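You operate a simulated robot arm through the tools that you are given. There is no shell and no other tool.

Carry out the task below with a simulated robot arm. There is one attempt and no reset: what you move stays moved.

TASK
Clean the orange banded sub for inspection: chips off its shoulder, grime off its thread.
Fine: rubber bulb, turning the sub round between goes; cup brush wetted on the plunger can, and put back. Set down upright: cup brush. What is to be rubbed or washed off counts as gone when no trace of it is left.

Only the result counts: the job must be done as asked and must still hold three seconds after the hand-in. Knocking over, shifting, dropping, spilling or breaking anything else fails it.

THE ROBOT
A 6-joint arm with a two-finger gripper, fixed in place. Base frame: the origin is at the foot of the arm, x ahead of it, y to its left, z up; the work surface is at about z = 0.852. Units: m, rad, N and s.
Its first joint turns from -2.897 to 2.897 rad. Payload 2.45 kg.
The TCP is the grasp point between the finger pads, 0.02 m short of the fingertips. In the tool frame z runs along the fingers and y along their closing line. The gripper opens to 0.14 m. The gripper's body begins 0.168 m behind the TCP.
Orientation is told as [roll, pitch, yaw] about the base's x, y, z axes, in that order, counted from this pose: with the fingers straight down and closing along the base's y, the tool's x points along the base's -x, its y along +y and its z along -z.

THE INTERFACE
- The arm moves only by the tool arm_command. Its argument "deltas" is a list of rows, each a list of 6 numbers: the shift along the tool's x, y, z in m, then the turn, a rotation vector about the tool's x, y, z in rad. In form: [[tx, ty, tz, ax, ay, az], ...]. A call has 1 to 20 rows; each row is the pose to reach, as a shift and turn from the pose commanded when the call began, along the tool's axes at that moment. "grip" is the gripper command, from -1 (fully open) to 1 (shut), values between in proportion, set as the call begins (left out, the last holds). Each row takes 0.2 s and may step no farther than 0.05 m and 0.15 rad from the row before; otherwise, or with a gripper value out of range, the whole call is refused. A pose out of reach is approached as far as the arm can. The call stops where the force on the tool passes 40 N (or 10 N more than at its start, if that is more) or the arm is blocked; 0.2 s more then pass. Each finger travels about 0.045 m/s and halts on what it meets, pressing with about 39 N; the grip force reading is that of the motor and also rises with nothing between the fingers. The clock runs only during rows and for 0.2 s after the last one: add rows that repeat a pose to give the fingers time. The reply holds the time, the measured pose of the TCP, the force on the tool along the base axes, the opening and the grip force, in the units named above and with some noise, with the torque about the TCP (base axes, N m) and any sound that the robot's microphone picked up, and new pictures: "show" is both (left out), scene, wrist or none.
- Cameras (640 x 400 px; columns grow to the right, rows downward): "scene" is fixed at [0.2178, -0.4972, 1.5046]; the picture's right is [0.81, -0.58, 0.00], its down [-0.19, -0.26, -0.95] and it looks along [0.55, 0.77, -0.32] (base axes); focal length 365 px, centre (320, 200). "wrist" rides on the gripper at [0.078, 0.011, -0.209] in the tool frame; the picture's right is [-0.14, 0.99, 0.00], its down [-0.92, -0.13, -0.37] and it looks along [-0.37, -0.05, 0.93] (tool axes); focal length 280 px, centre (320, 200). There is no depth. A picture from a camera that has moved, and an enlarged one, comes with that camera's place and axes in the base frame and with its lens.
- enlarge(camera, box): a new picture of the part [left, top, right, bottom] of that camera's present view, enlarged. No time passes.
- hand_in(): hands the job in; it is judged then, once.

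Places have to be worked out from the pictures, the camera data and where the tool is seen. Open the gripper and draw the arm clear of the work before you hand the job in, unless the task says otherwise.

The tools are called after ">>>" by a JSON object that holds its "fn" and its "kwargs". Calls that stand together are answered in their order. arm_command: Moves the arm, as the interface text tells. Its arguments: {"type":"object","properties":{"deltas":{"type":"array"},"grip":{"type":"number"},"show":{"type":"string","enum":["both","scene","wrist","none"]}},"required":["deltas"]} The other tools are called the same way: enlarge (camera, box) takes an enlarged picture of a part of a camera's view; hand_in () hands the job in.

At the start:

```text
clock: 0.0
ee_pos: [0.6097, 0.3277, 1.3115]
ee_rot: [0.001, -0.002, 0.001]
ft_force: [0.6, 0.2, -0.4]
torque: [-0.01, -0.05, -0.03]
finger_gap: 0.1399
gripper_force: 0.1
```

scene: 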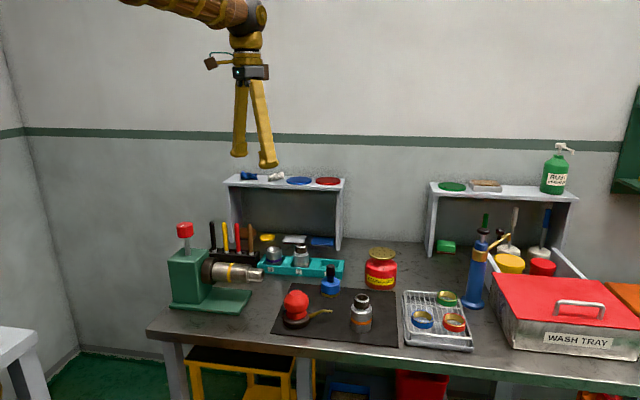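
wrist: 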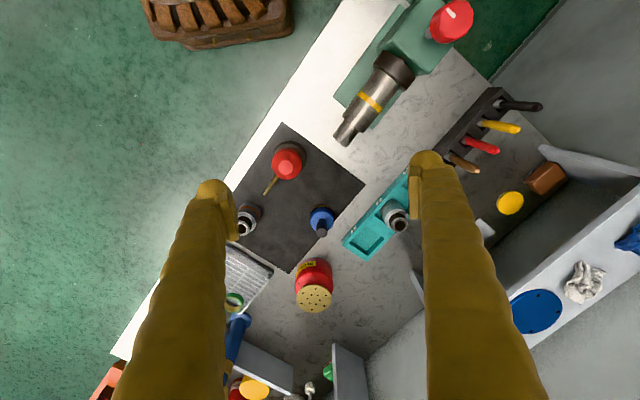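

I'll look closely at the scene first: the mat with the sub, the bulb, the brush, and the plunger can.

>>> {"fn": "enlarge", "kwargs": {"camera": "scene", "box": [250, 260, 410, 360]}}

>>> {"fn": "enlarge", "kwargs": {"camera": "scene", "box": [160, 210, 360, 335]}}

>>> {"fn": "enlarge", "kwargs": {"camera": "scene", "box": [360, 200, 600, 350]}}

>>> {"fn": "enlarge", "kwargs": {"camera": "wrist", "box": [220, 110, 420, 320]}}

```text
4.00 times, centred on (330, 310) of scene
camera zoom: at [0.2178, -0.4972, 1.5046], right [0.81, -0.58, 0.0], down [-0.19, -0.26, -0.95], along [0.55, 0.77, -0.32], focal length 1459 px, centre (280, -240)
```

zoom: 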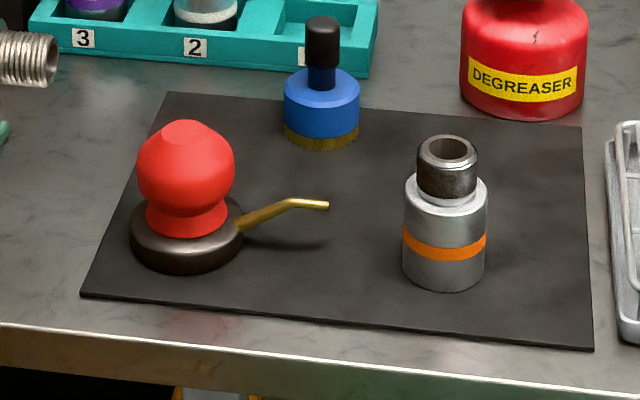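

```text
3.20 times, centred on (260, 272) of scene
camera zoom: at [0.2178, -0.4972, 1.5046], right [0.81, -0.58, 0.0], down [-0.19, -0.26, -0.95], along [0.55, 0.77, -0.32], focal length 1167 px, centre (512, -32)
```

zoom: 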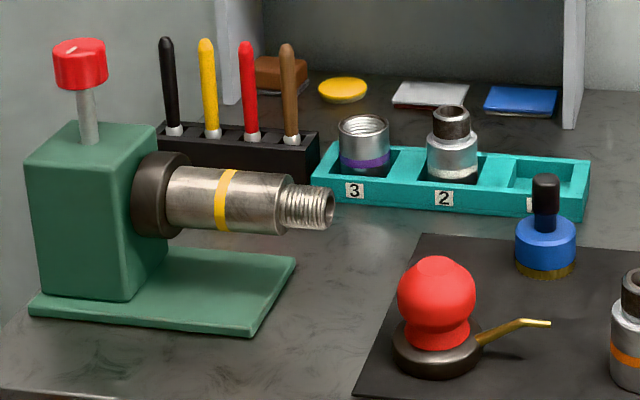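

```text
2.67 times, centred on (480, 275) of scene
camera zoom: at [0.2178, -0.4972, 1.5046], right [0.81, -0.58, 0.0], down [-0.19, -0.26, -0.95], along [0.55, 0.77, -0.32], focal length 973 px, centre (-107, 0)
```

zoom: 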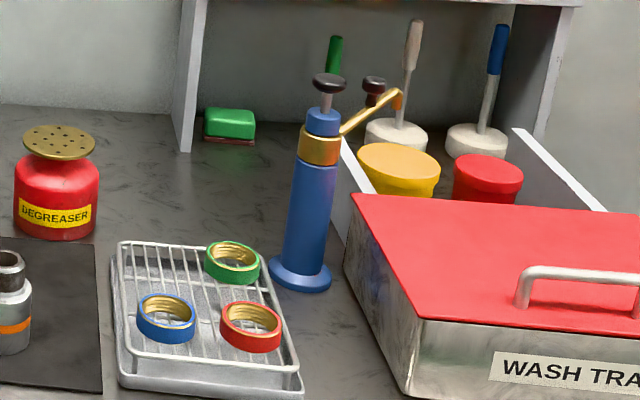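

```text
1.90 times, centred on (320, 215) of wrist
camera zoom: at [0.5321, 0.3376, 1.5224], right [0.14, 0.99, 0.0], down [0.92, -0.13, 0.37], along [0.37, -0.05, -0.93], focal length 534 px, centre (320, 171)
```

zoom: 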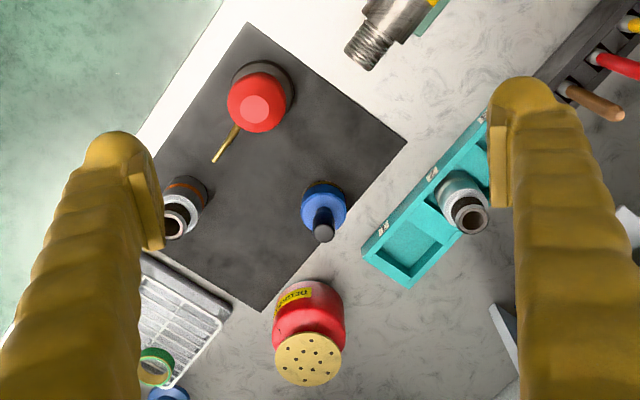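

The orange-banded sub stands on the mat near (0.79, 0.12), with the red bulb and its nozzle at about (0.66, 0.23). The blue cup brush and the red degreaser plunger can are behind them. I'll bring the wrist camera nearer, keeping the fingers well above everything.

>>> {"fn": "arm_command", "kwargs": {"deltas": [[-0.002, -0.03, 0.035, 0, 0, 0], [-0.004, -0.06, 0.07, 0, 0, 0], [-0.006, -0.09, 0.105, 0, 0, 0], [-0.008, -0.11, 0.14, 0, 0, 0], [-0.0103, -0.1277, 0.1615, 0, 0, 0], [-0.0103, -0.1277, 0.1615, 0, 0, 0]], "show": "both"}}

```text
clock: 1.4
ee_pos: [0.6193, 0.1983, 1.15]
ee_rot: [0.0, -0.001, -0.001]
ft_force: [-0.2, -0.1, 0.0]
torque: [0.01, 0.04, 0.0]
finger_gap: 0.14
gripper_force: 0.0
camera wrist: at [0.5423, 0.2094, 1.3606], right [0.14, 0.99, 0.0], down [0.92, -0.13, 0.37], along [0.37, -0.05, -0.93], focal length 280 px, centre (320, 200)
```

scene: 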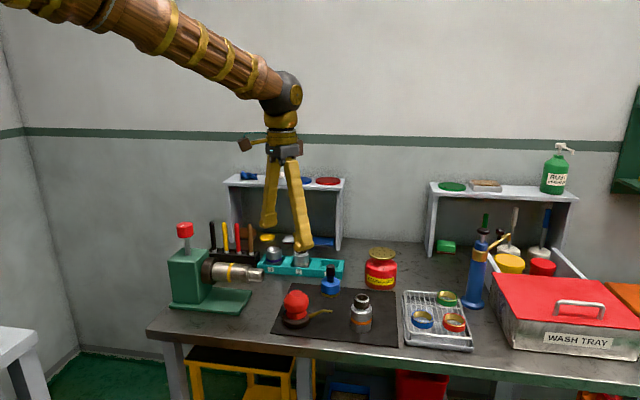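
wrist: 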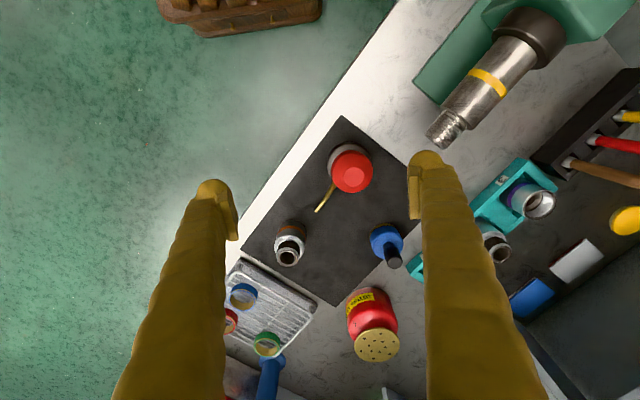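

>>> {"fn": "enlarge", "kwargs": {"camera": "wrist", "box": [260, 130, 420, 280]}}

>>> {"fn": "enlarge", "kwargs": {"camera": "wrist", "box": [260, 210, 340, 260]}}

>>> {"fn": "enlarge", "kwargs": {"camera": "scene", "box": [330, 280, 394, 340]}}

>>> {"fn": "enlarge", "kwargs": {"camera": "scene", "box": [270, 280, 350, 335]}}

```text
2.67 times, centred on (340, 205) of wrist
camera zoom: at [0.5423, 0.2094, 1.3606], right [0.14, 0.99, 0.0], down [0.92, -0.13, 0.37], along [0.37, -0.05, -0.93], focal length 748 px, centre (267, 187)
```

zoom: 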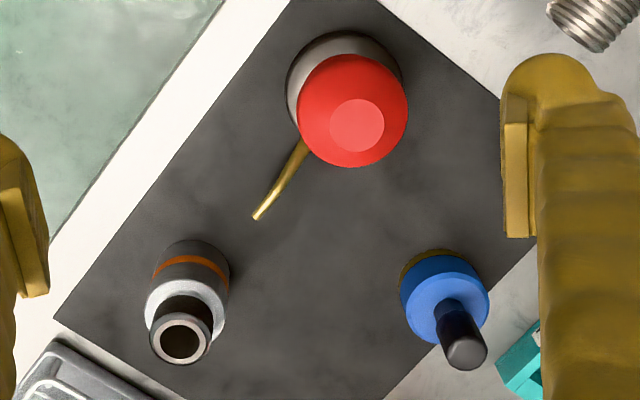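

```text
8.00 times, centred on (300, 235) of wrist
camera zoom: at [0.5423, 0.2094, 1.3606], right [0.14, 0.99, 0.0], down [0.92, -0.13, 0.37], along [0.37, -0.05, -0.93], focal length 2243 px, centre (480, -80)
```

zoom: 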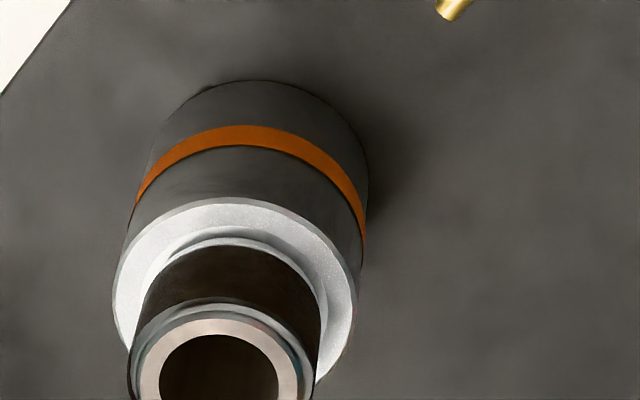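

```text
6.67 times, centred on (362, 310) of scene
camera zoom: at [0.2178, -0.4972, 1.5046], right [0.81, -0.58, 0.0], down [-0.19, -0.26, -0.95], along [0.55, 0.77, -0.32], focal length 2432 px, centre (40, -533)
```

zoom: 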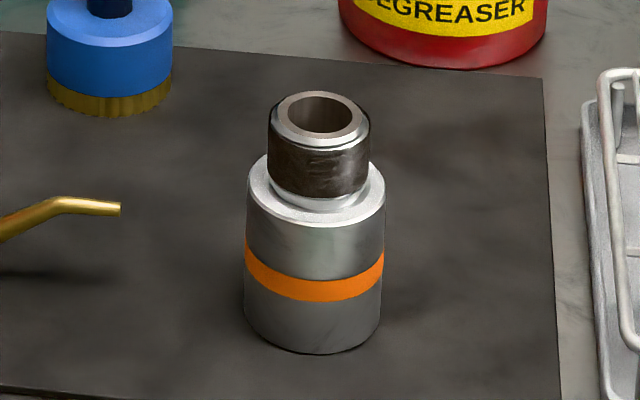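

```text
7.27 times, centred on (310, 308) of scene
camera zoom: at [0.2178, -0.4972, 1.5046], right [0.81, -0.58, 0.0], down [-0.19, -0.26, -0.95], along [0.55, 0.77, -0.32], focal length 2653 px, centre (393, -582)
```

zoom: 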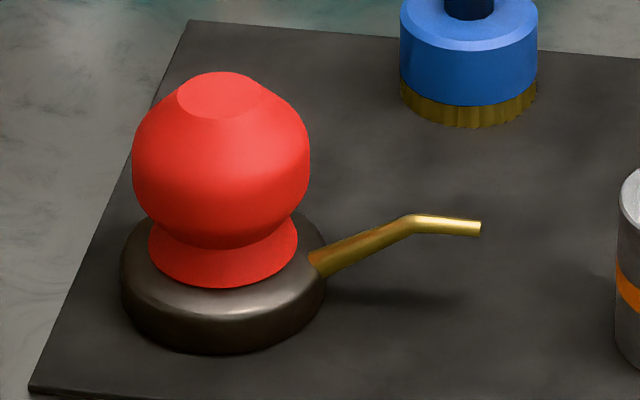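

The two cameras disagree by about 1 cm, so I'll check the scene camera against the fingertips, whose position I know.

>>> {"fn": "enlarge", "kwargs": {"camera": "scene", "box": [240, 200, 340, 260]}}

>>> {"fn": "enlarge", "kwargs": {"camera": "wrist", "box": [330, 280, 410, 370]}}

>>> {"fn": "enlarge", "kwargs": {"camera": "scene", "box": [310, 240, 410, 305]}}

```text
6.40 times, centred on (290, 230) of scene
camera zoom: at [0.2178, -0.4972, 1.5046], right [0.81, -0.58, 0.0], down [-0.19, -0.26, -0.95], along [0.55, 0.77, -0.32], focal length 2335 px, centre (512, 8)
```

zoom: 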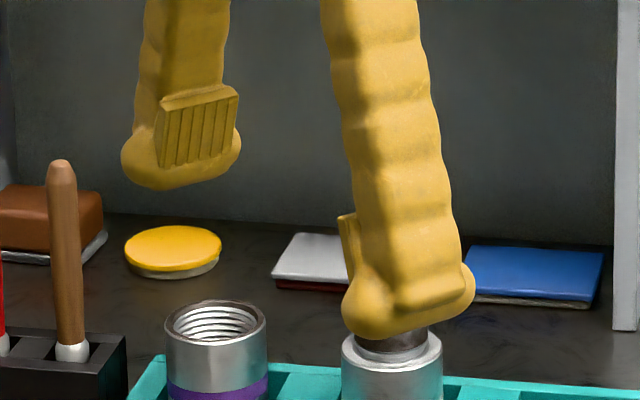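

```text
4.44 times, centred on (370, 325) of wrist
camera zoom: at [0.5423, 0.2094, 1.3606], right [0.14, 0.99, 0.0], down [0.92, -0.13, 0.37], along [0.37, -0.05, -0.93], focal length 1246 px, centre (98, -356)
```

zoom: 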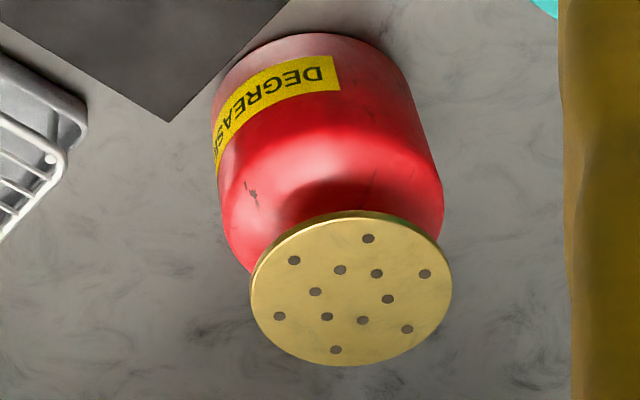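

```text
6.15 times, centred on (360, 272) of scene
camera zoom: at [0.2178, -0.4972, 1.5046], right [0.81, -0.58, 0.0], down [-0.19, -0.26, -0.95], along [0.55, 0.77, -0.32], focal length 2245 px, centre (74, -246)
```

zoom: 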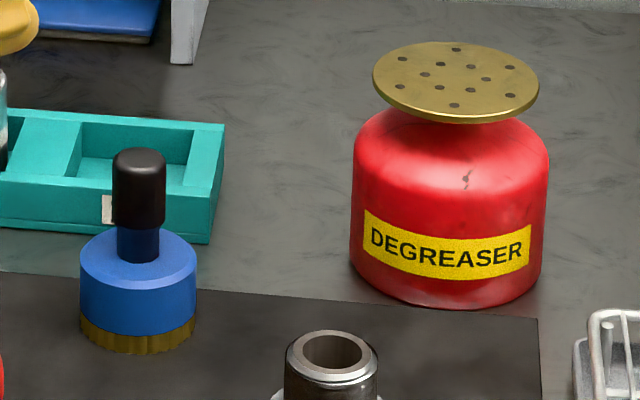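

The nozzle appears to aim at the sub, slightly below the shoulder. I'll bring the wrist camera closer to the sub for exact positions, with the fingertips staying above 1.04.

>>> {"fn": "arm_command", "kwargs": {"deltas": [[-0.035, -0.017, 0.02, 0, 0, 0], [-0.07, -0.034, 0.045, 0, 0, 0], [-0.105, -0.051, 0.07, 0, 0, 0], [-0.14, -0.068, 0.09, 0, 0, 0], [-0.14, -0.068, 0.09, 0, 0, 0]], "show": "both"}}

```text
clock: 2.6
ee_pos: [0.7595, 0.1316, 1.061]
ee_rot: [0.001, 0.001, 0.001]
ft_force: [-0.3, 0.4, -0.2]
torque: [0.01, -0.03, 0.02]
finger_gap: 0.14
gripper_force: 0.0
camera wrist: at [0.6815, 0.1419, 1.2708], right [0.14, 0.99, 0.0], down [0.92, -0.13, 0.37], along [0.37, -0.05, -0.93], focal length 280 px, centre (320, 200)
```

scene: 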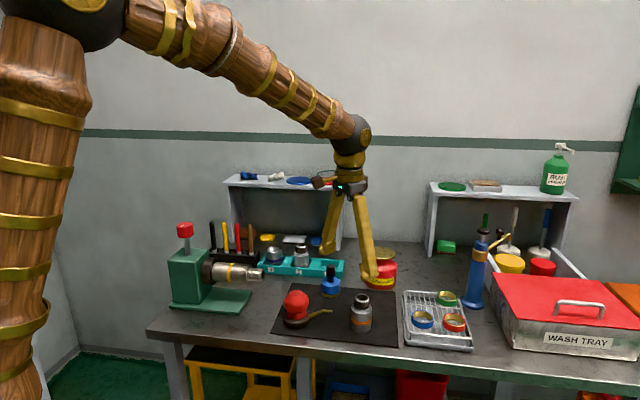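
wrist: 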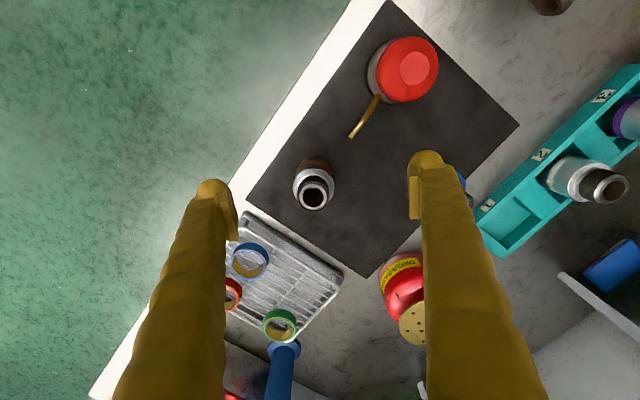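

>>> {"fn": "enlarge", "kwargs": {"camera": "wrist", "box": [280, 110, 380, 220]}}

>>> {"fn": "enlarge", "kwargs": {"camera": "wrist", "box": [290, 150, 340, 215]}}

>>> {"fn": "enlarge", "kwargs": {"camera": "scene", "box": [310, 180, 410, 340]}}

```text
3.64 times, centred on (330, 165) of wrist
camera zoom: at [0.6815, 0.1419, 1.2708], right [0.14, 0.99, 0.0], down [0.92, -0.13, 0.37], along [0.37, -0.05, -0.93], focal length 1020 px, centre (284, 327)
```

zoom: 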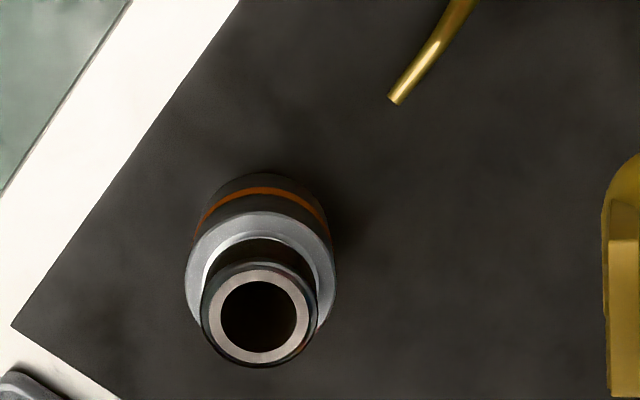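

```text
6.15 times, centred on (315, 182) of wrist
camera zoom: at [0.6815, 0.1419, 1.2708], right [0.14, 0.99, 0.0], down [0.92, -0.13, 0.37], along [0.37, -0.05, -0.93], focal length 1726 px, centre (351, 308)
```

zoom: 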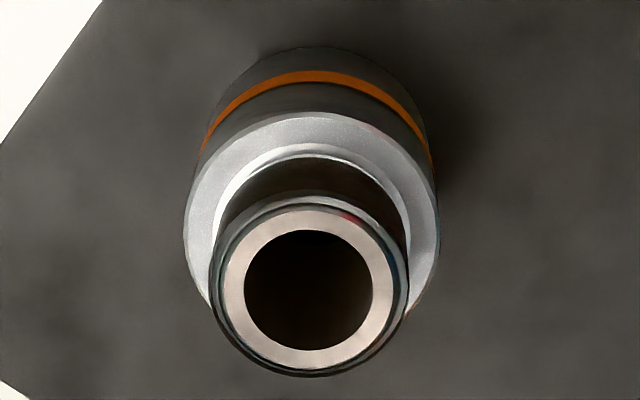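

```text
2.50 times, centred on (360, 260) of scene
camera zoom: at [0.2178, -0.4972, 1.5046], right [0.81, -0.58, 0.0], down [-0.19, -0.26, -0.95], along [0.55, 0.77, -0.32], focal length 912 px, centre (220, 50)
```

zoom: 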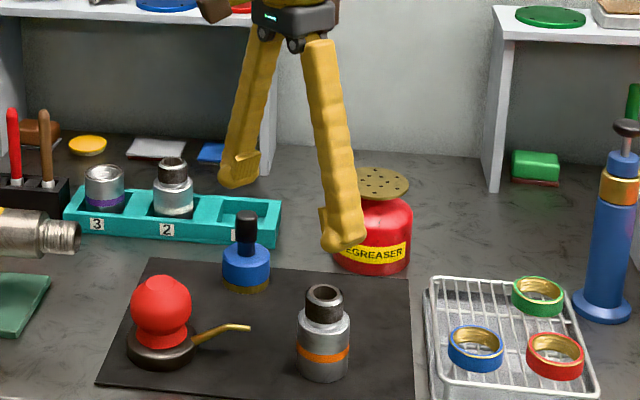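

>>> {"fn": "enlarge", "kwargs": {"camera": "wrist", "box": [390, 140, 470, 230]}}

>>> {"fn": "enlarge", "kwargs": {"camera": "wrist", "box": [180, 170, 260, 260]}}

>>> {"fn": "enlarge", "kwargs": {"camera": "scene", "box": [310, 230, 390, 290]}}

```text
4.44 times, centred on (430, 185) of wrist
camera zoom: at [0.6815, 0.1419, 1.2708], right [0.14, 0.99, 0.0], down [0.92, -0.13, 0.37], along [0.37, -0.05, -0.93], focal length 1246 px, centre (-169, 267)
```

zoom: 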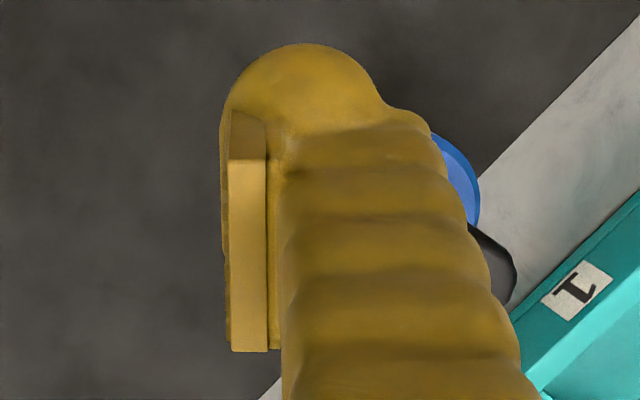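

```text
4.44 times, centred on (220, 215) of wrist
camera zoom: at [0.6815, 0.1419, 1.2708], right [0.14, 0.99, 0.0], down [0.92, -0.13, 0.37], along [0.37, -0.05, -0.93], focal length 1246 px, centre (764, 133)
```

zoom: 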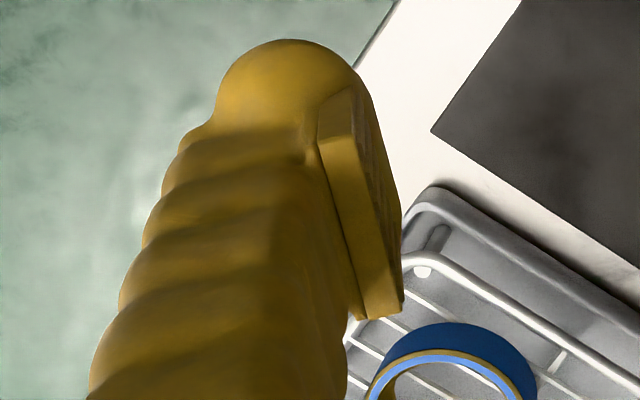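

```text
6.67 times, centred on (350, 260) of scene
camera zoom: at [0.2178, -0.4972, 1.5046], right [0.81, -0.58, 0.0], down [-0.19, -0.26, -0.95], along [0.55, 0.77, -0.32], focal length 2432 px, centre (120, -200)
```

zoom: 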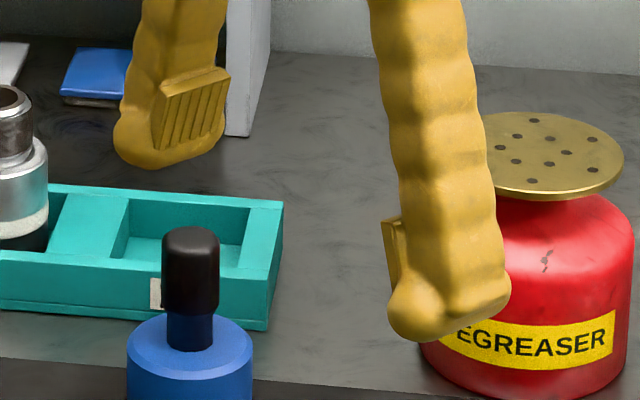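

With a −6 px row correction to the wrist view, both cameras agree. The sub axis is at (0.794, 0.119) with its top at 0.945 and shoulder near 0.915. The bulb is at (0.668, 0.245) with its top at 0.941, and the nozzle aims along −45° at the sub. I'll move over the bulb and close the fingers.

>>> {"fn": "arm_command", "kwargs": {"deltas": [[0.023, 0.0284, 0.01, 0, 0, 0], [0.046, 0.0567, 0.02, 0, 0, 0], [0.069, 0.085, 0.03, 0, 0, 0], [0.0915, 0.1134, 0.04, 0, 0, 0], [0.0915, 0.1134, 0.04, 0, 0, 0], [0.0915, 0.1134, 0.04, 0, 0, 0], [0.0915, 0.1134, 0.04, 0, 0, 0], [0.0915, 0.1134, 0.04, 0, 0, 0], [0.0915, 0.1134, 0.04, 0, 0, 0]], "grip": 1, "show": "both"}}

```text
clock: 4.6
ee_pos: [0.6671, 0.2442, 1.0208]
ee_rot: [0.0, 0.0, -0.002]
ft_force: [0.0, -0.7, 0.8]
torque: [-0.03, -0.01, 0.04]
finger_gap: 0.0002
gripper_force: 29.4
camera wrist: at [0.5899, 0.2553, 1.2308], right [0.14, 0.99, 0.0], down [0.92, -0.13, 0.37], along [0.37, -0.05, -0.93], focal length 280 px, centre (320, 200)
```

scene: 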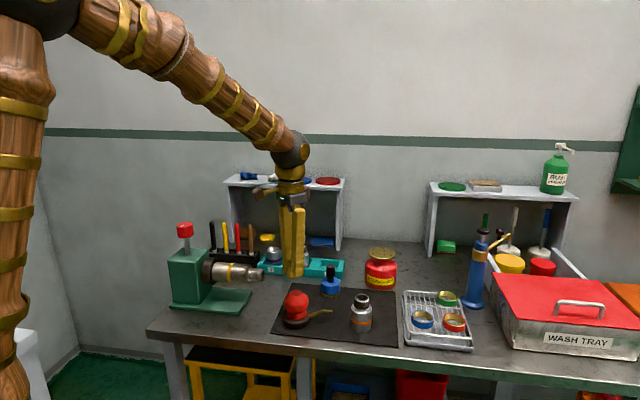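
wrist: 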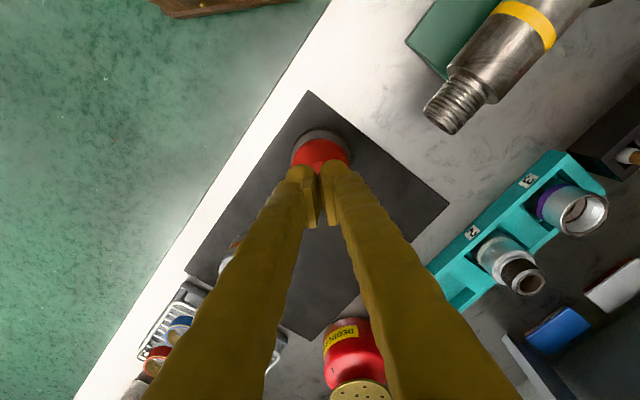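

The closed fingertips are above the bulb, 6 cm up. I'll lower to just above it, then press down in small steps while watching the force.

>>> {"fn": "arm_command", "kwargs": {"deltas": [[0, 0, 0.02, 0, 0, 0], [0, 0, 0.04, 0, 0, 0], [0, 0, 0.052, 0, 0, 0], [0, 0, 0.058, 0, 0, 0], [0, 0, 0.064, 0, 0, 0]], "show": "both"}}

```text
clock: 5.8
ee_pos: [0.6676, 0.245, 0.9562]
ee_rot: [-0.003, -0.001, 0.0]
ft_force: [2.0, -0.4, 2.3]
torque: [-0.01, -0.02, -0.02]
finger_gap: 0.0061
gripper_force: 29.5
camera wrist: at [0.5904, 0.2556, 1.1669], right [0.14, 0.99, 0.0], down [0.92, -0.13, 0.37], along [0.37, -0.05, -0.93], focal length 280 px, centre (320, 200)
```

scene: 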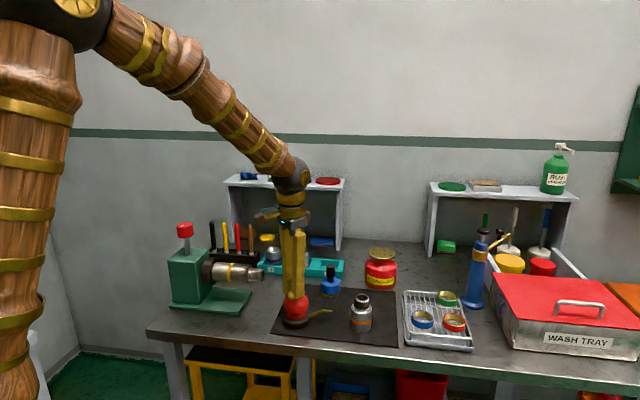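
wrist: 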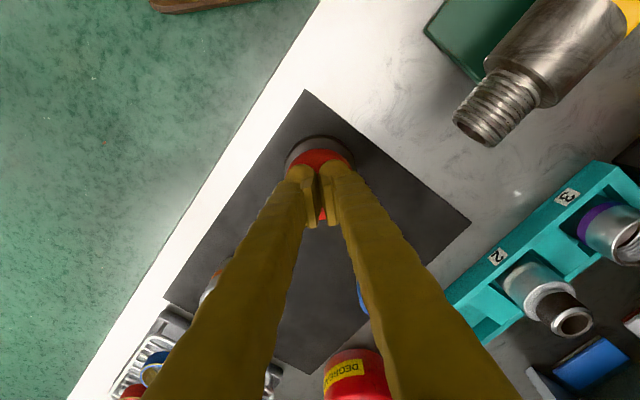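

Contact has just begun, with a few newtons of force. I'll keep pressing down in small steps.

>>> {"fn": "arm_command", "kwargs": {"deltas": [[0, 0, 0.004, 0, 0, 0], [0, 0, 0.008, 0, 0, 0], [0, 0, 0.012, 0, 0, 0]], "show": "both"}}

>>> {"fn": "enlarge", "kwargs": {"camera": "scene", "box": [260, 270, 400, 350]}}

```text
clock: 6.7
ee_pos: [0.6675, 0.2454, 0.9484]
ee_rot: [0.001, -0.002, 0.0]
ft_force: [-9.8, -3.5, 25.9]
torque: [-0.08, 0.13, -0.03]
finger_gap: 0.006
gripper_force: 29.2
stopped in row 3: the force on the tool passed its limit at 43 N (the readings are from after the stop); the commanded pose is now the measured one
camera wrist: at [0.5903, 0.2554, 1.1577], right [0.14, 0.99, 0.0], down [0.92, -0.13, 0.37], along [0.37, -0.05, -0.93], focal length 280 px, centre (320, 200)
```

scene: 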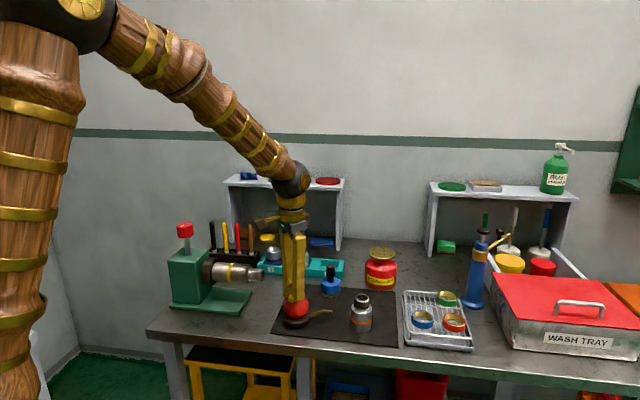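
wrist: 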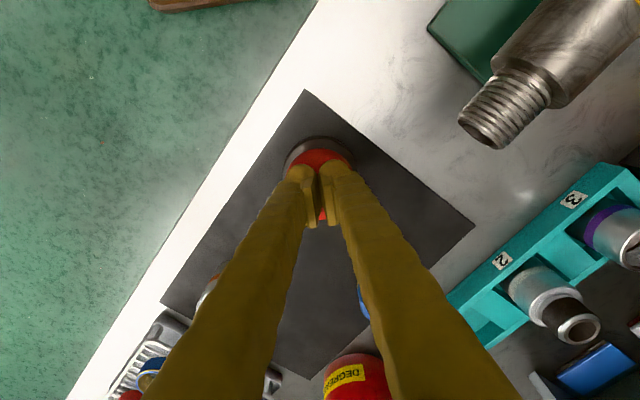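

```text
4.57 times, centred on (330, 310) of scene
camera zoom: at [0.2178, -0.4972, 1.5046], right [0.81, -0.58, 0.0], down [-0.19, -0.26, -0.95], along [0.55, 0.77, -0.32], focal length 1668 px, centre (274, -303)
```

zoom: 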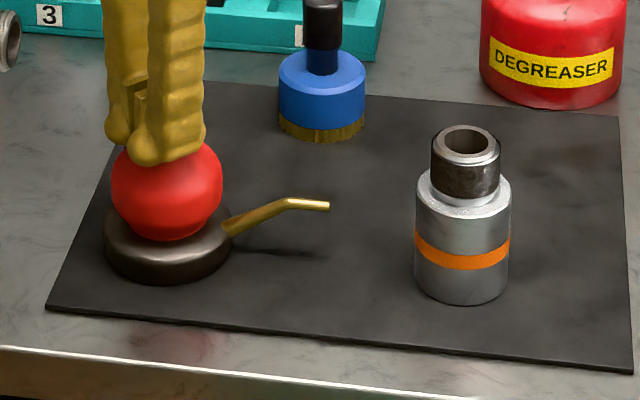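

The bulb went down about 8 mm and the force settled at 26 N, with no puff heard yet. I'll press on gently at a slower rate.

>>> {"fn": "arm_command", "kwargs": {"deltas": [[0, 0, 0.001, 0, 0, 0], [0, 0, 0.002, 0, 0, 0], [0, 0, 0.003, 0, 0, 0], [0, 0, 0.004, 0, 0, 0], [0, 0, 0.005, 0, 0, 0], [0, 0, 0.006, 0, 0, 0]], "show": "both"}}

>>> {"fn": "enlarge", "kwargs": {"camera": "scene", "box": [260, 270, 400, 350]}}

```text
clock: 7.2
ee_pos: [0.6695, 0.2446, 0.9471]
ee_rot: [0.001, -0.003, 0.0]
ft_force: [-8.9, -3.9, 26.4]
torque: [-0.1, 0.16, 0.01]
finger_gap: 0.0058
gripper_force: 29.1
stopped in row 2: the force on the tool passed its limit at 42 N (the readings are from after the stop); the commanded pose is now the measured one
camera wrist: at [0.5901, 0.2553, 1.1576], right [0.14, 0.99, 0.0], down [0.92, -0.13, 0.37], along [0.37, -0.05, -0.93], focal length 280 px, centre (320, 200)
```

scene: 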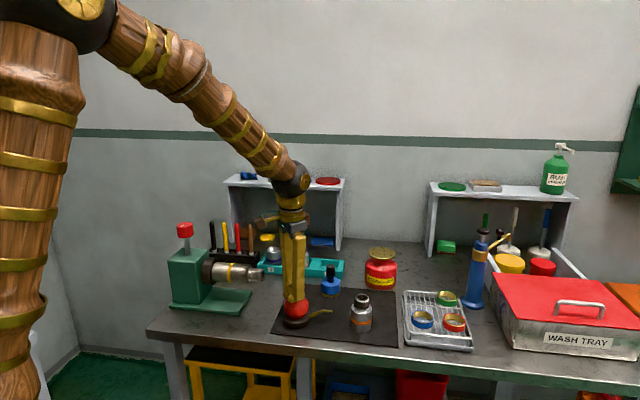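
wrist: 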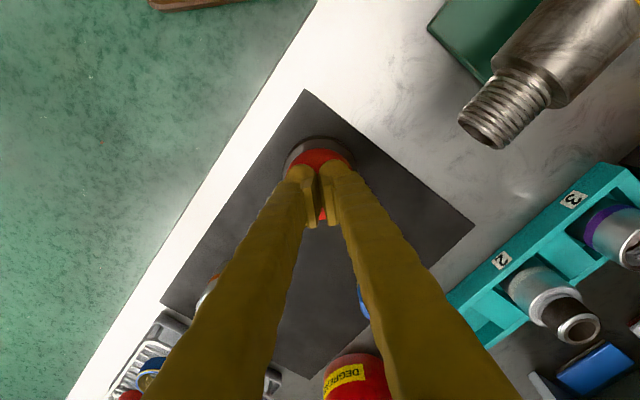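

```text
4.57 times, centred on (330, 310) of scene
camera zoom: at [0.2178, -0.4972, 1.5046], right [0.81, -0.58, 0.0], down [-0.19, -0.26, -0.95], along [0.55, 0.77, -0.32], focal length 1668 px, centre (274, -303)
```

zoom: 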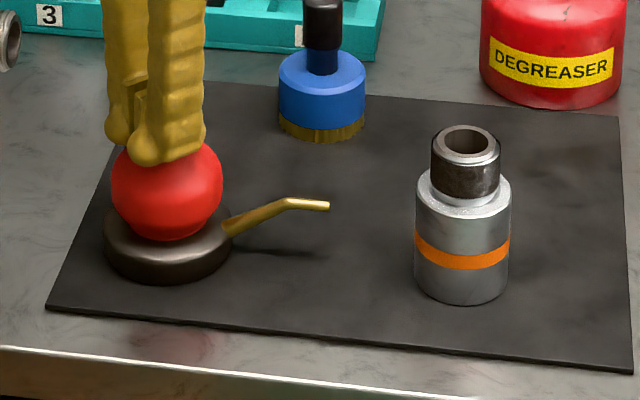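

>>> {"fn": "enlarge", "kwargs": {"camera": "scene", "box": [340, 285, 384, 335]}}

>>> {"fn": "enlarge", "kwargs": {"camera": "scene", "box": [265, 270, 345, 335]}}

```text
8.00 times, centred on (362, 310) of scene
camera zoom: at [0.2178, -0.4972, 1.5046], right [0.81, -0.58, 0.0], down [-0.19, -0.26, -0.95], along [0.55, 0.77, -0.32], focal length 2918 px, centre (-16, -680)
```

zoom: 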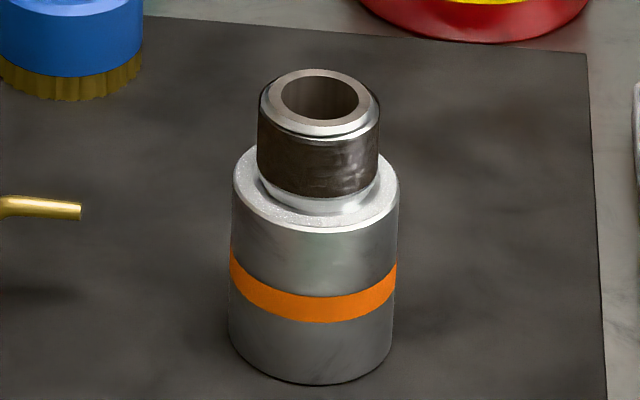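

```text
6.15 times, centred on (305, 302) of scene
camera zoom: at [0.2178, -0.4972, 1.5046], right [0.81, -0.58, 0.0], down [-0.19, -0.26, -0.95], along [0.55, 0.77, -0.32], focal length 2245 px, centre (412, -431)
```

zoom: 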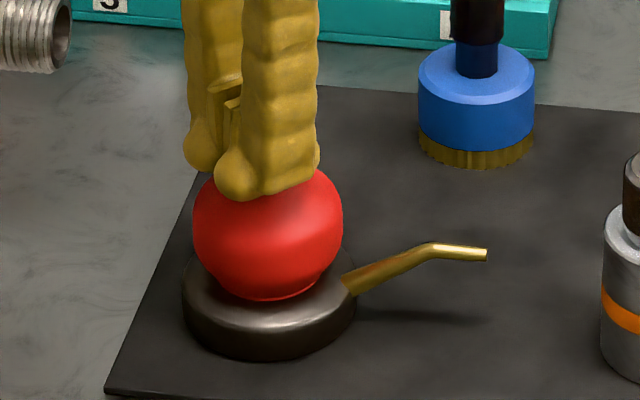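

The bulb is fully down, with its neck sunk into the foot. I'll lift off it and look at the shoulder from the nozzle side with the wrist camera to see what changed.

>>> {"fn": "arm_command", "kwargs": {"deltas": [[0, 0, -0.02, 0, 0, 0], [0, 0, -0.06, 0, 0, 0], [-0.03, -0.03, -0.075, 0, 0, 0], [-0.05, -0.06, -0.075, 0, 0, 0], [-0.07, -0.09, -0.075, 0, 0, 0], [-0.07, -0.09, -0.075, 0, 0, 0]], "grip": -1, "show": "both"}}

>>> {"fn": "enlarge", "kwargs": {"camera": "wrist", "box": [285, 160, 335, 220]}}

>>> {"fn": "enlarge", "kwargs": {"camera": "scene", "box": [265, 270, 385, 335]}}

```text
clock: 8.6
ee_pos: [0.7375, 0.1549, 1.0206]
ee_rot: [0.001, -0.001, 0.0]
ft_force: [0.2, -0.7, -0.1]
torque: [0.01, 0.0, 0.01]
finger_gap: 0.1298
gripper_force: 0.1
camera wrist: at [0.6596, 0.1657, 1.2308], right [0.14, 0.99, 0.0], down [0.92, -0.13, 0.37], along [0.37, -0.05, -0.93], focal length 280 px, centre (320, 200)
```

scene: 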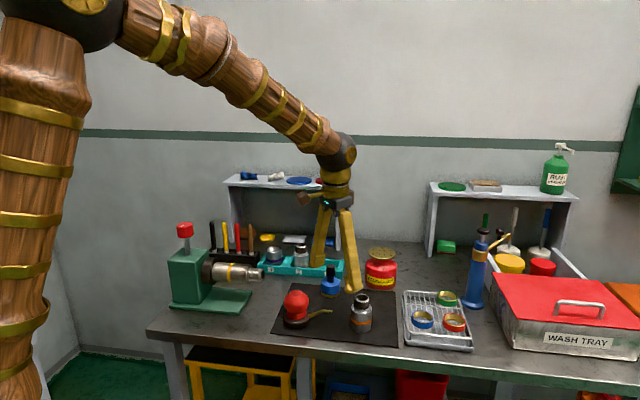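
wrist: 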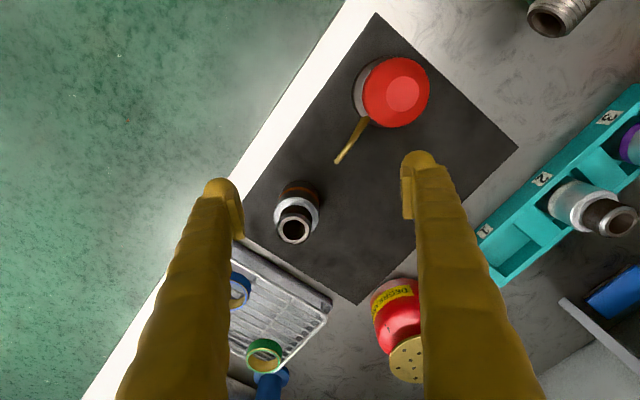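

```text
6.67 times, centred on (310, 190) of wrist
camera zoom: at [0.6596, 0.1657, 1.2308], right [0.14, 0.99, 0.0], down [0.92, -0.13, 0.37], along [0.37, -0.05, -0.93], focal length 1869 px, centre (387, 267)
```

zoom: 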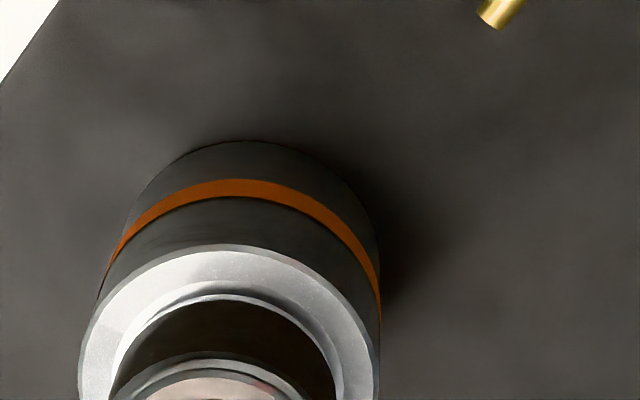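

```text
5.33 times, centred on (325, 302) of scene
camera zoom: at [0.2178, -0.4972, 1.5046], right [0.81, -0.58, 0.0], down [-0.19, -0.26, -0.95], along [0.55, 0.77, -0.32], focal length 1946 px, centre (293, -347)
```

zoom: 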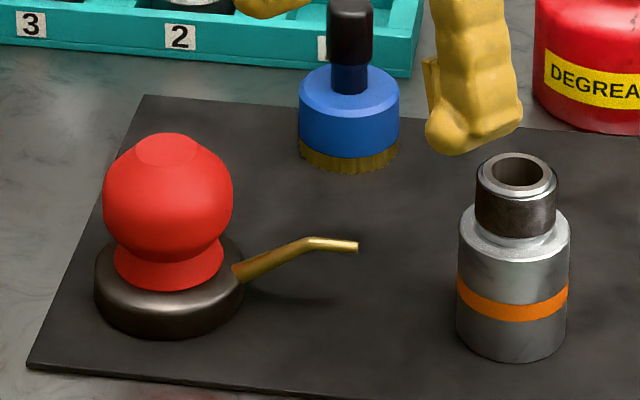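

>>> {"fn": "enlarge", "kwargs": {"camera": "wrist", "box": [270, 188, 325, 223]}}

>>> {"fn": "enlarge", "kwargs": {"camera": "scene", "box": [344, 288, 380, 312]}}

```text
11.43 times, centred on (298, 206) of wrist
camera zoom: at [0.6596, 0.1657, 1.2308], right [0.14, 0.99, 0.0], down [0.92, -0.13, 0.37], along [0.37, -0.05, -0.93], focal length 3204 px, centre (577, 137)
```

zoom: 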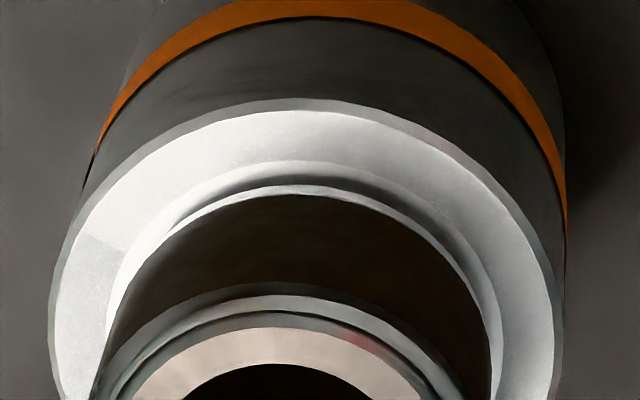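

```text
16.00 times, centred on (362, 300) of scene
camera zoom: at [0.2178, -0.4972, 1.5046], right [0.81, -0.58, 0.0], down [-0.19, -0.26, -0.95], along [0.55, 0.77, -0.32], focal length 5837 px, centre (-352, -1400)
```

zoom: 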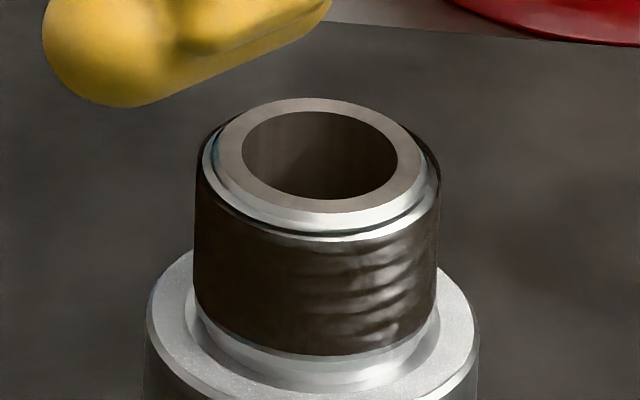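

The puff worked. The nozzle-facing half of the shoulder is now smooth, with a clear boundary where the speckled chips remain, spanning roughly ±95°. Next I'll position over the sub with the tool yawed −60°, ready to turn the sub by about 120°.

>>> {"fn": "arm_command", "kwargs": {"deltas": [[-0.01, -0.006, 0, 0, 0, 0.15], [-0.02, -0.012, 0, 0, 0, 0.3], [-0.03, -0.018, 0, 0, 0, 0.45], [-0.04, -0.024, 0, 0, 0, 0.6], [-0.05, -0.03, 0, 0, 0, 0.75], [-0.0575, -0.037, 0, 0, 0, 0.9], [-0.0575, -0.037, 0, 0, 0, 1.05], [-0.0575, -0.037, 0, 0, 0, 1.05]], "grip": -0.3, "show": "both"}}

>>> {"fn": "enlarge", "kwargs": {"camera": "wrist", "box": [280, 140, 360, 215]}}

```text
clock: 10.4
ee_pos: [0.7962, 0.1193, 1.0214]
ee_rot: [0.002, -0.001, -1.052]
ft_force: [-0.1, -0.2, 0.1]
torque: [0.01, 0.0, 0.0]
finger_gap: 0.0911
gripper_force: 0.0
camera wrist: at [0.7665, 0.1908, 1.2315], right [0.93, 0.37, 0.0], down [0.35, -0.86, 0.37], along [0.14, -0.34, -0.93], focal length 280 px, centre (320, 200)
```

scene: 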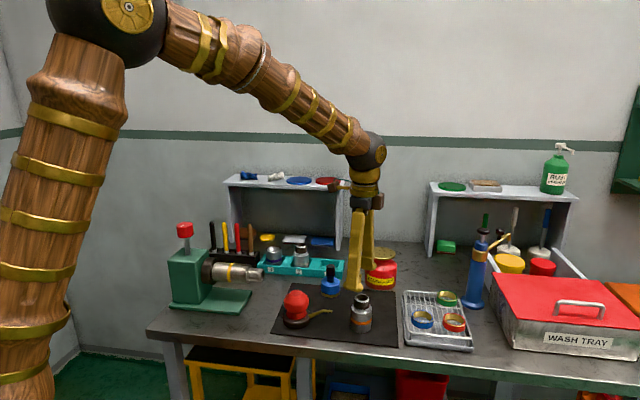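
wrist: 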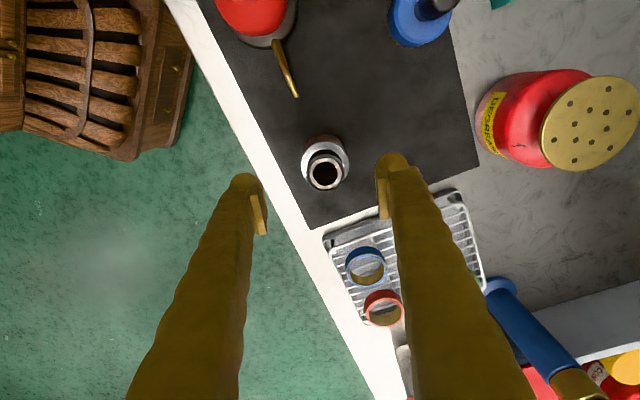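

```text
5.33 times, centred on (320, 178) of wrist
camera zoom: at [0.7665, 0.1908, 1.2315], right [0.93, 0.37, 0.0], down [0.35, -0.86, 0.37], along [0.14, -0.34, -0.93], focal length 1495 px, centre (320, 320)
```

zoom: 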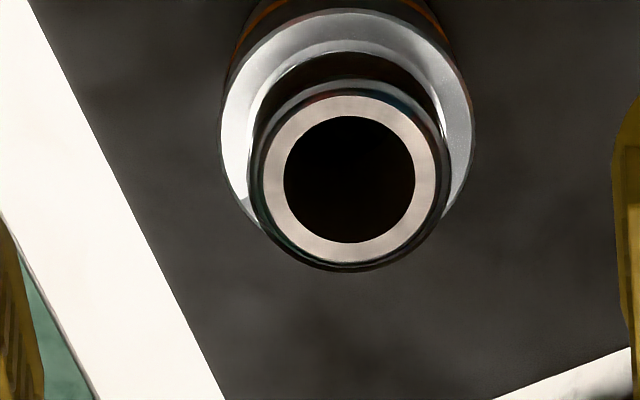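

Comparing wrist views at two yaws, I trust the uncorrected wrist camera. That puts the sub at (0.803, 0.117), the bulb at (0.676, 0.2445) and the brush near (0.836, 0.298). I'll centre on the sub and lower the open fingers around its body.

>>> {"fn": "arm_command", "kwargs": {"deltas": [[-0.0054, 0.0047, 0.01, 0, 0, 0], [-0.0054, 0.0047, 0.045, 0, 0, 0], [-0.0054, 0.0047, 0.09, 0, 0, 0], [-0.0054, 0.0047, 0.12, 0, 0, 0], [-0.0054, 0.0047, 0.133, 0, 0, 0], [-0.0054, 0.0047, 0.133, 0, 0, 0]], "show": "both"}}

>>> {"fn": "enlarge", "kwargs": {"camera": "scene", "box": [320, 250, 410, 340]}}

```text
clock: 11.8
ee_pos: [0.8016, 0.115, 0.8897]
ee_rot: [0.003, 0.0, -1.05]
ft_force: [0.2, 0.0, -0.4]
torque: [0.0, -0.01, 0.01]
finger_gap: 0.0911
gripper_force: 0.0
camera wrist: at [0.7732, 0.1886, 1.0988], right [0.93, 0.37, 0.0], down [0.35, -0.86, 0.37], along [0.14, -0.34, -0.93], focal length 280 px, centre (320, 200)
```

scene: 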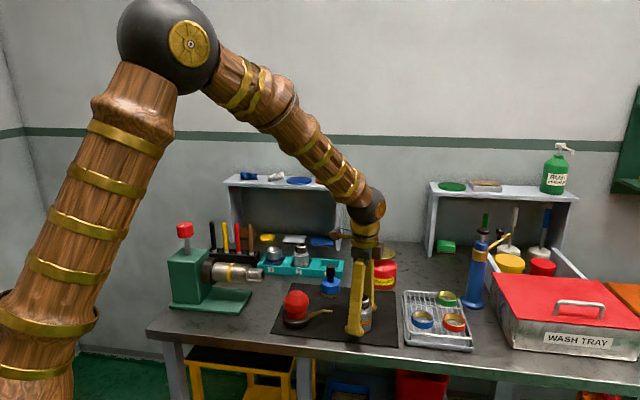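
wrist: 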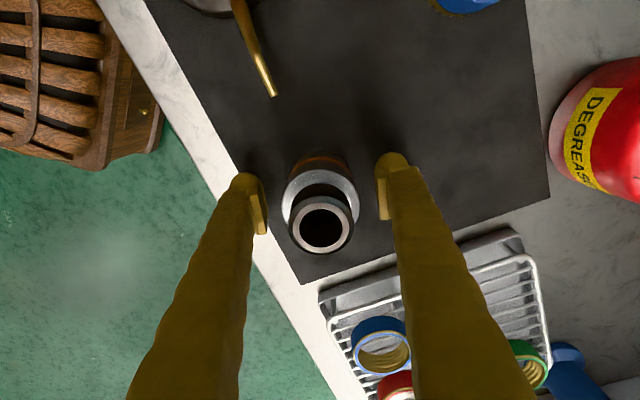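

```text
4.44 times, centred on (365, 295) of scene
camera zoom: at [0.2178, -0.4972, 1.5046], right [0.81, -0.58, 0.0], down [-0.19, -0.26, -0.95], along [0.55, 0.77, -0.32], focal length 1621 px, centre (120, -222)
```

zoom: 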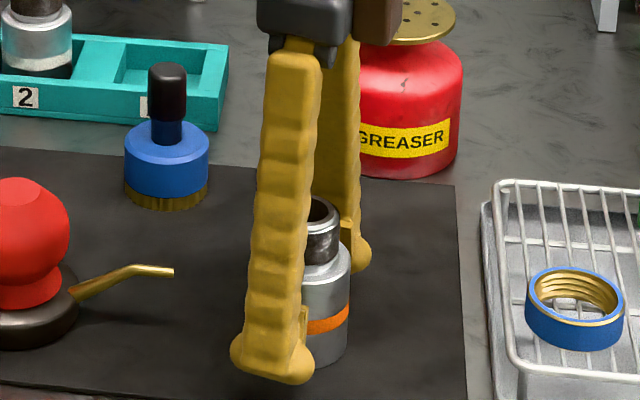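

The sub is centred between the fingers, with its top at (321, 225) against a predicted (320, 226). I'll close on the body now.

>>> {"fn": "arm_command", "kwargs": {"deltas": [[0, 0, 0, 0, 0, 0], [0, 0, 0, 0, 0, 0], [0, 0, 0, 0, 0, 0], [0, 0, 0, 0, 0, 0], [0, 0, 0, 0, 0, 0]], "grip": 1, "show": "wrist"}}

```text
clock: 13.0
ee_pos: [0.8019, 0.115, 0.8895]
ee_rot: [0.003, 0.0, -1.05]
ft_force: [2.9, 1.2, 1.6]
torque: [-0.04, 0.01, -0.04]
finger_gap: 0.057
gripper_force: 38.9
camera wrist: at [0.7732, 0.1886, 1.0989], right [0.93, 0.37, 0.0], down [0.35, -0.86, 0.37], along [0.14, -0.34, -0.93], focal length 280 px, centre (320, 200)
```

wrist: 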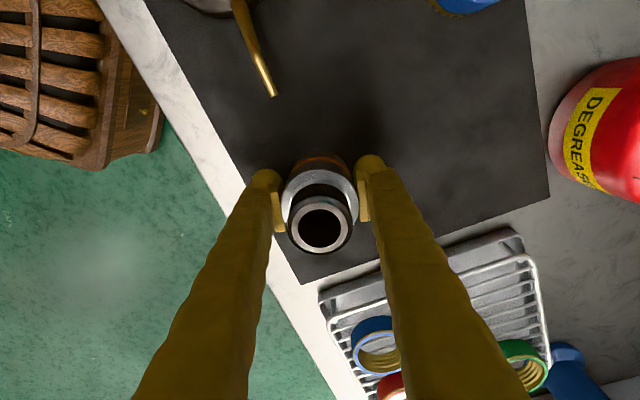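

The grip is firm on the 57 mm body with small forces. I'll turn it 120° in place.

>>> {"fn": "arm_command", "kwargs": {"deltas": [[0, 0, 0, 0, 0, -0.15], [0, 0, 0, 0, 0, -0.3], [0, 0, 0, 0, 0, -0.45], [0, 0, 0, 0, 0, -0.6], [0, 0, 0, 0, 0, -0.75], [0, 0, 0, 0, 0, -0.9], [0, 0, 0, 0, 0, -1.05], [0, 0, 0, 0, 0, -1.2], [0, 0, 0, 0, 0, -1.35], [0, 0, 0, 0, 0, -1.5], [0, 0, 0, 0, 0, -1.65], [0, 0, 0, 0, 0, -1.8], [0, 0, 0, 0, 0, -1.95], [0, 0, 0, 0, 0, -2.094], [0, 0, 0, 0, 0, -2.094]], "show": "both"}}

```text
clock: 16.2
ee_pos: [0.8019, 0.1163, 0.8891]
ee_rot: [-0.003, -0.003, 1.045]
ft_force: [-0.5, 0.0, -0.8]
torque: [-0.02, 0.0, -0.01]
finger_gap: 0.0564
gripper_force: 38.9
camera wrist: at [0.7544, 0.0531, 1.0986], right [-0.79, 0.62, 0.0], down [0.57, 0.73, 0.37], along [0.23, 0.29, -0.93], focal length 280 px, centre (320, 200)
```

scene: 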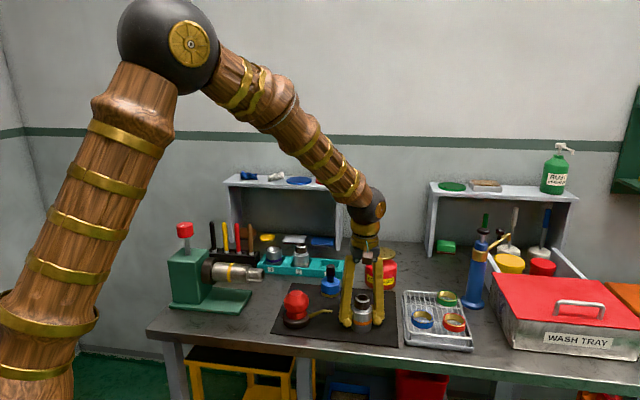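
wrist: 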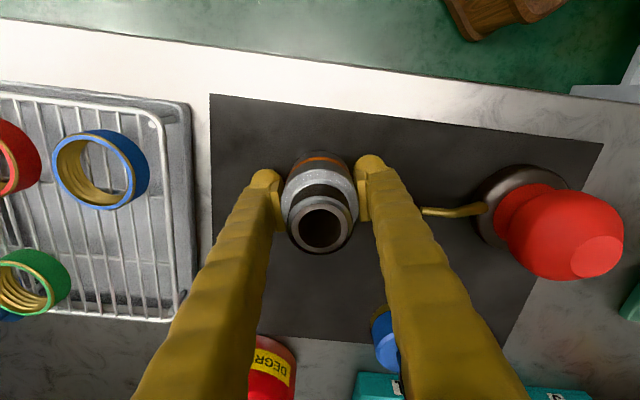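

>>> {"fn": "arm_command", "kwargs": {"deltas": [[0, 0, 0, 0, 0, 0], [0, 0, 0, 0, 0, 0], [0, 0, -0.03, 0, 0, 0], [0, 0, -0.07, 0, 0, 0], [0, 0, -0.11, 0, 0, 0], [0, 0, -0.131, 0, 0, 0], [0, 0, -0.131, 0, 0, 0]], "grip": -0.07, "show": "both"}}

>>> {"fn": "enlarge", "kwargs": {"camera": "wrist", "box": [280, 130, 360, 195]}}

>>> {"fn": "enlarge", "kwargs": {"camera": "scene", "box": [270, 280, 390, 340]}}

```text
clock: 17.8
ee_pos: [0.801, 0.1153, 1.0205]
ee_rot: [-0.001, -0.001, 1.043]
ft_force: [-0.3, -0.3, -0.1]
torque: [0.01, 0.02, 0.0]
finger_gap: 0.075
gripper_force: 0.0
camera wrist: at [0.7539, 0.0535, 1.2304], right [-0.79, 0.62, 0.0], down [0.57, 0.73, 0.37], along [0.23, 0.29, -0.93], focal length 280 px, centre (320, 200)
```

scene: 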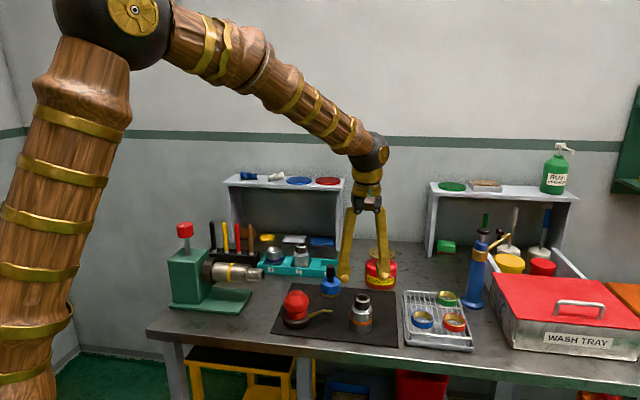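
wrist: 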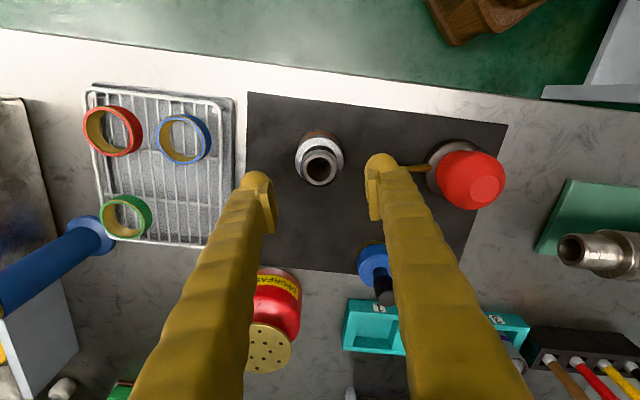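

```text
6.15 times, centred on (320, 162) of wrist
camera zoom: at [0.7539, 0.0535, 1.2304], right [-0.79, 0.62, 0.0], down [0.57, 0.73, 0.37], along [0.23, 0.29, -0.93], focal length 1726 px, centre (320, 431)
```

zoom: 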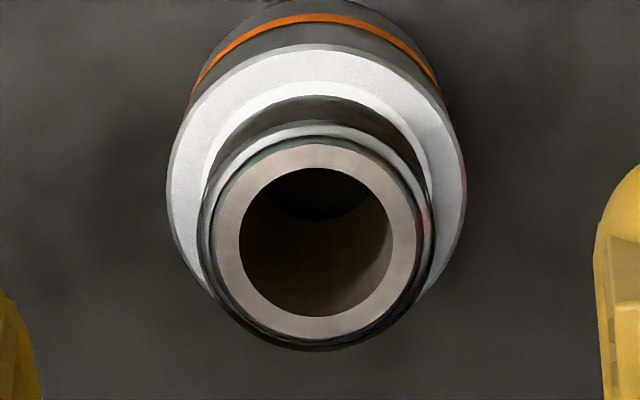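

```text
5.33 times, centred on (330, 310) of scene
camera zoom: at [0.2178, -0.4972, 1.5046], right [0.81, -0.58, 0.0], down [-0.19, -0.26, -0.95], along [0.55, 0.77, -0.32], focal length 1946 px, centre (267, -387)
```

zoom: 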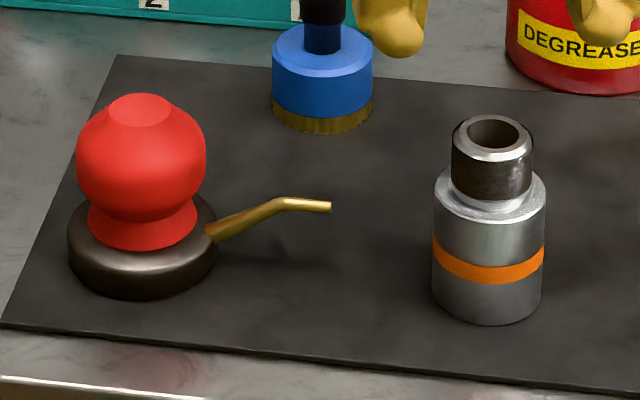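

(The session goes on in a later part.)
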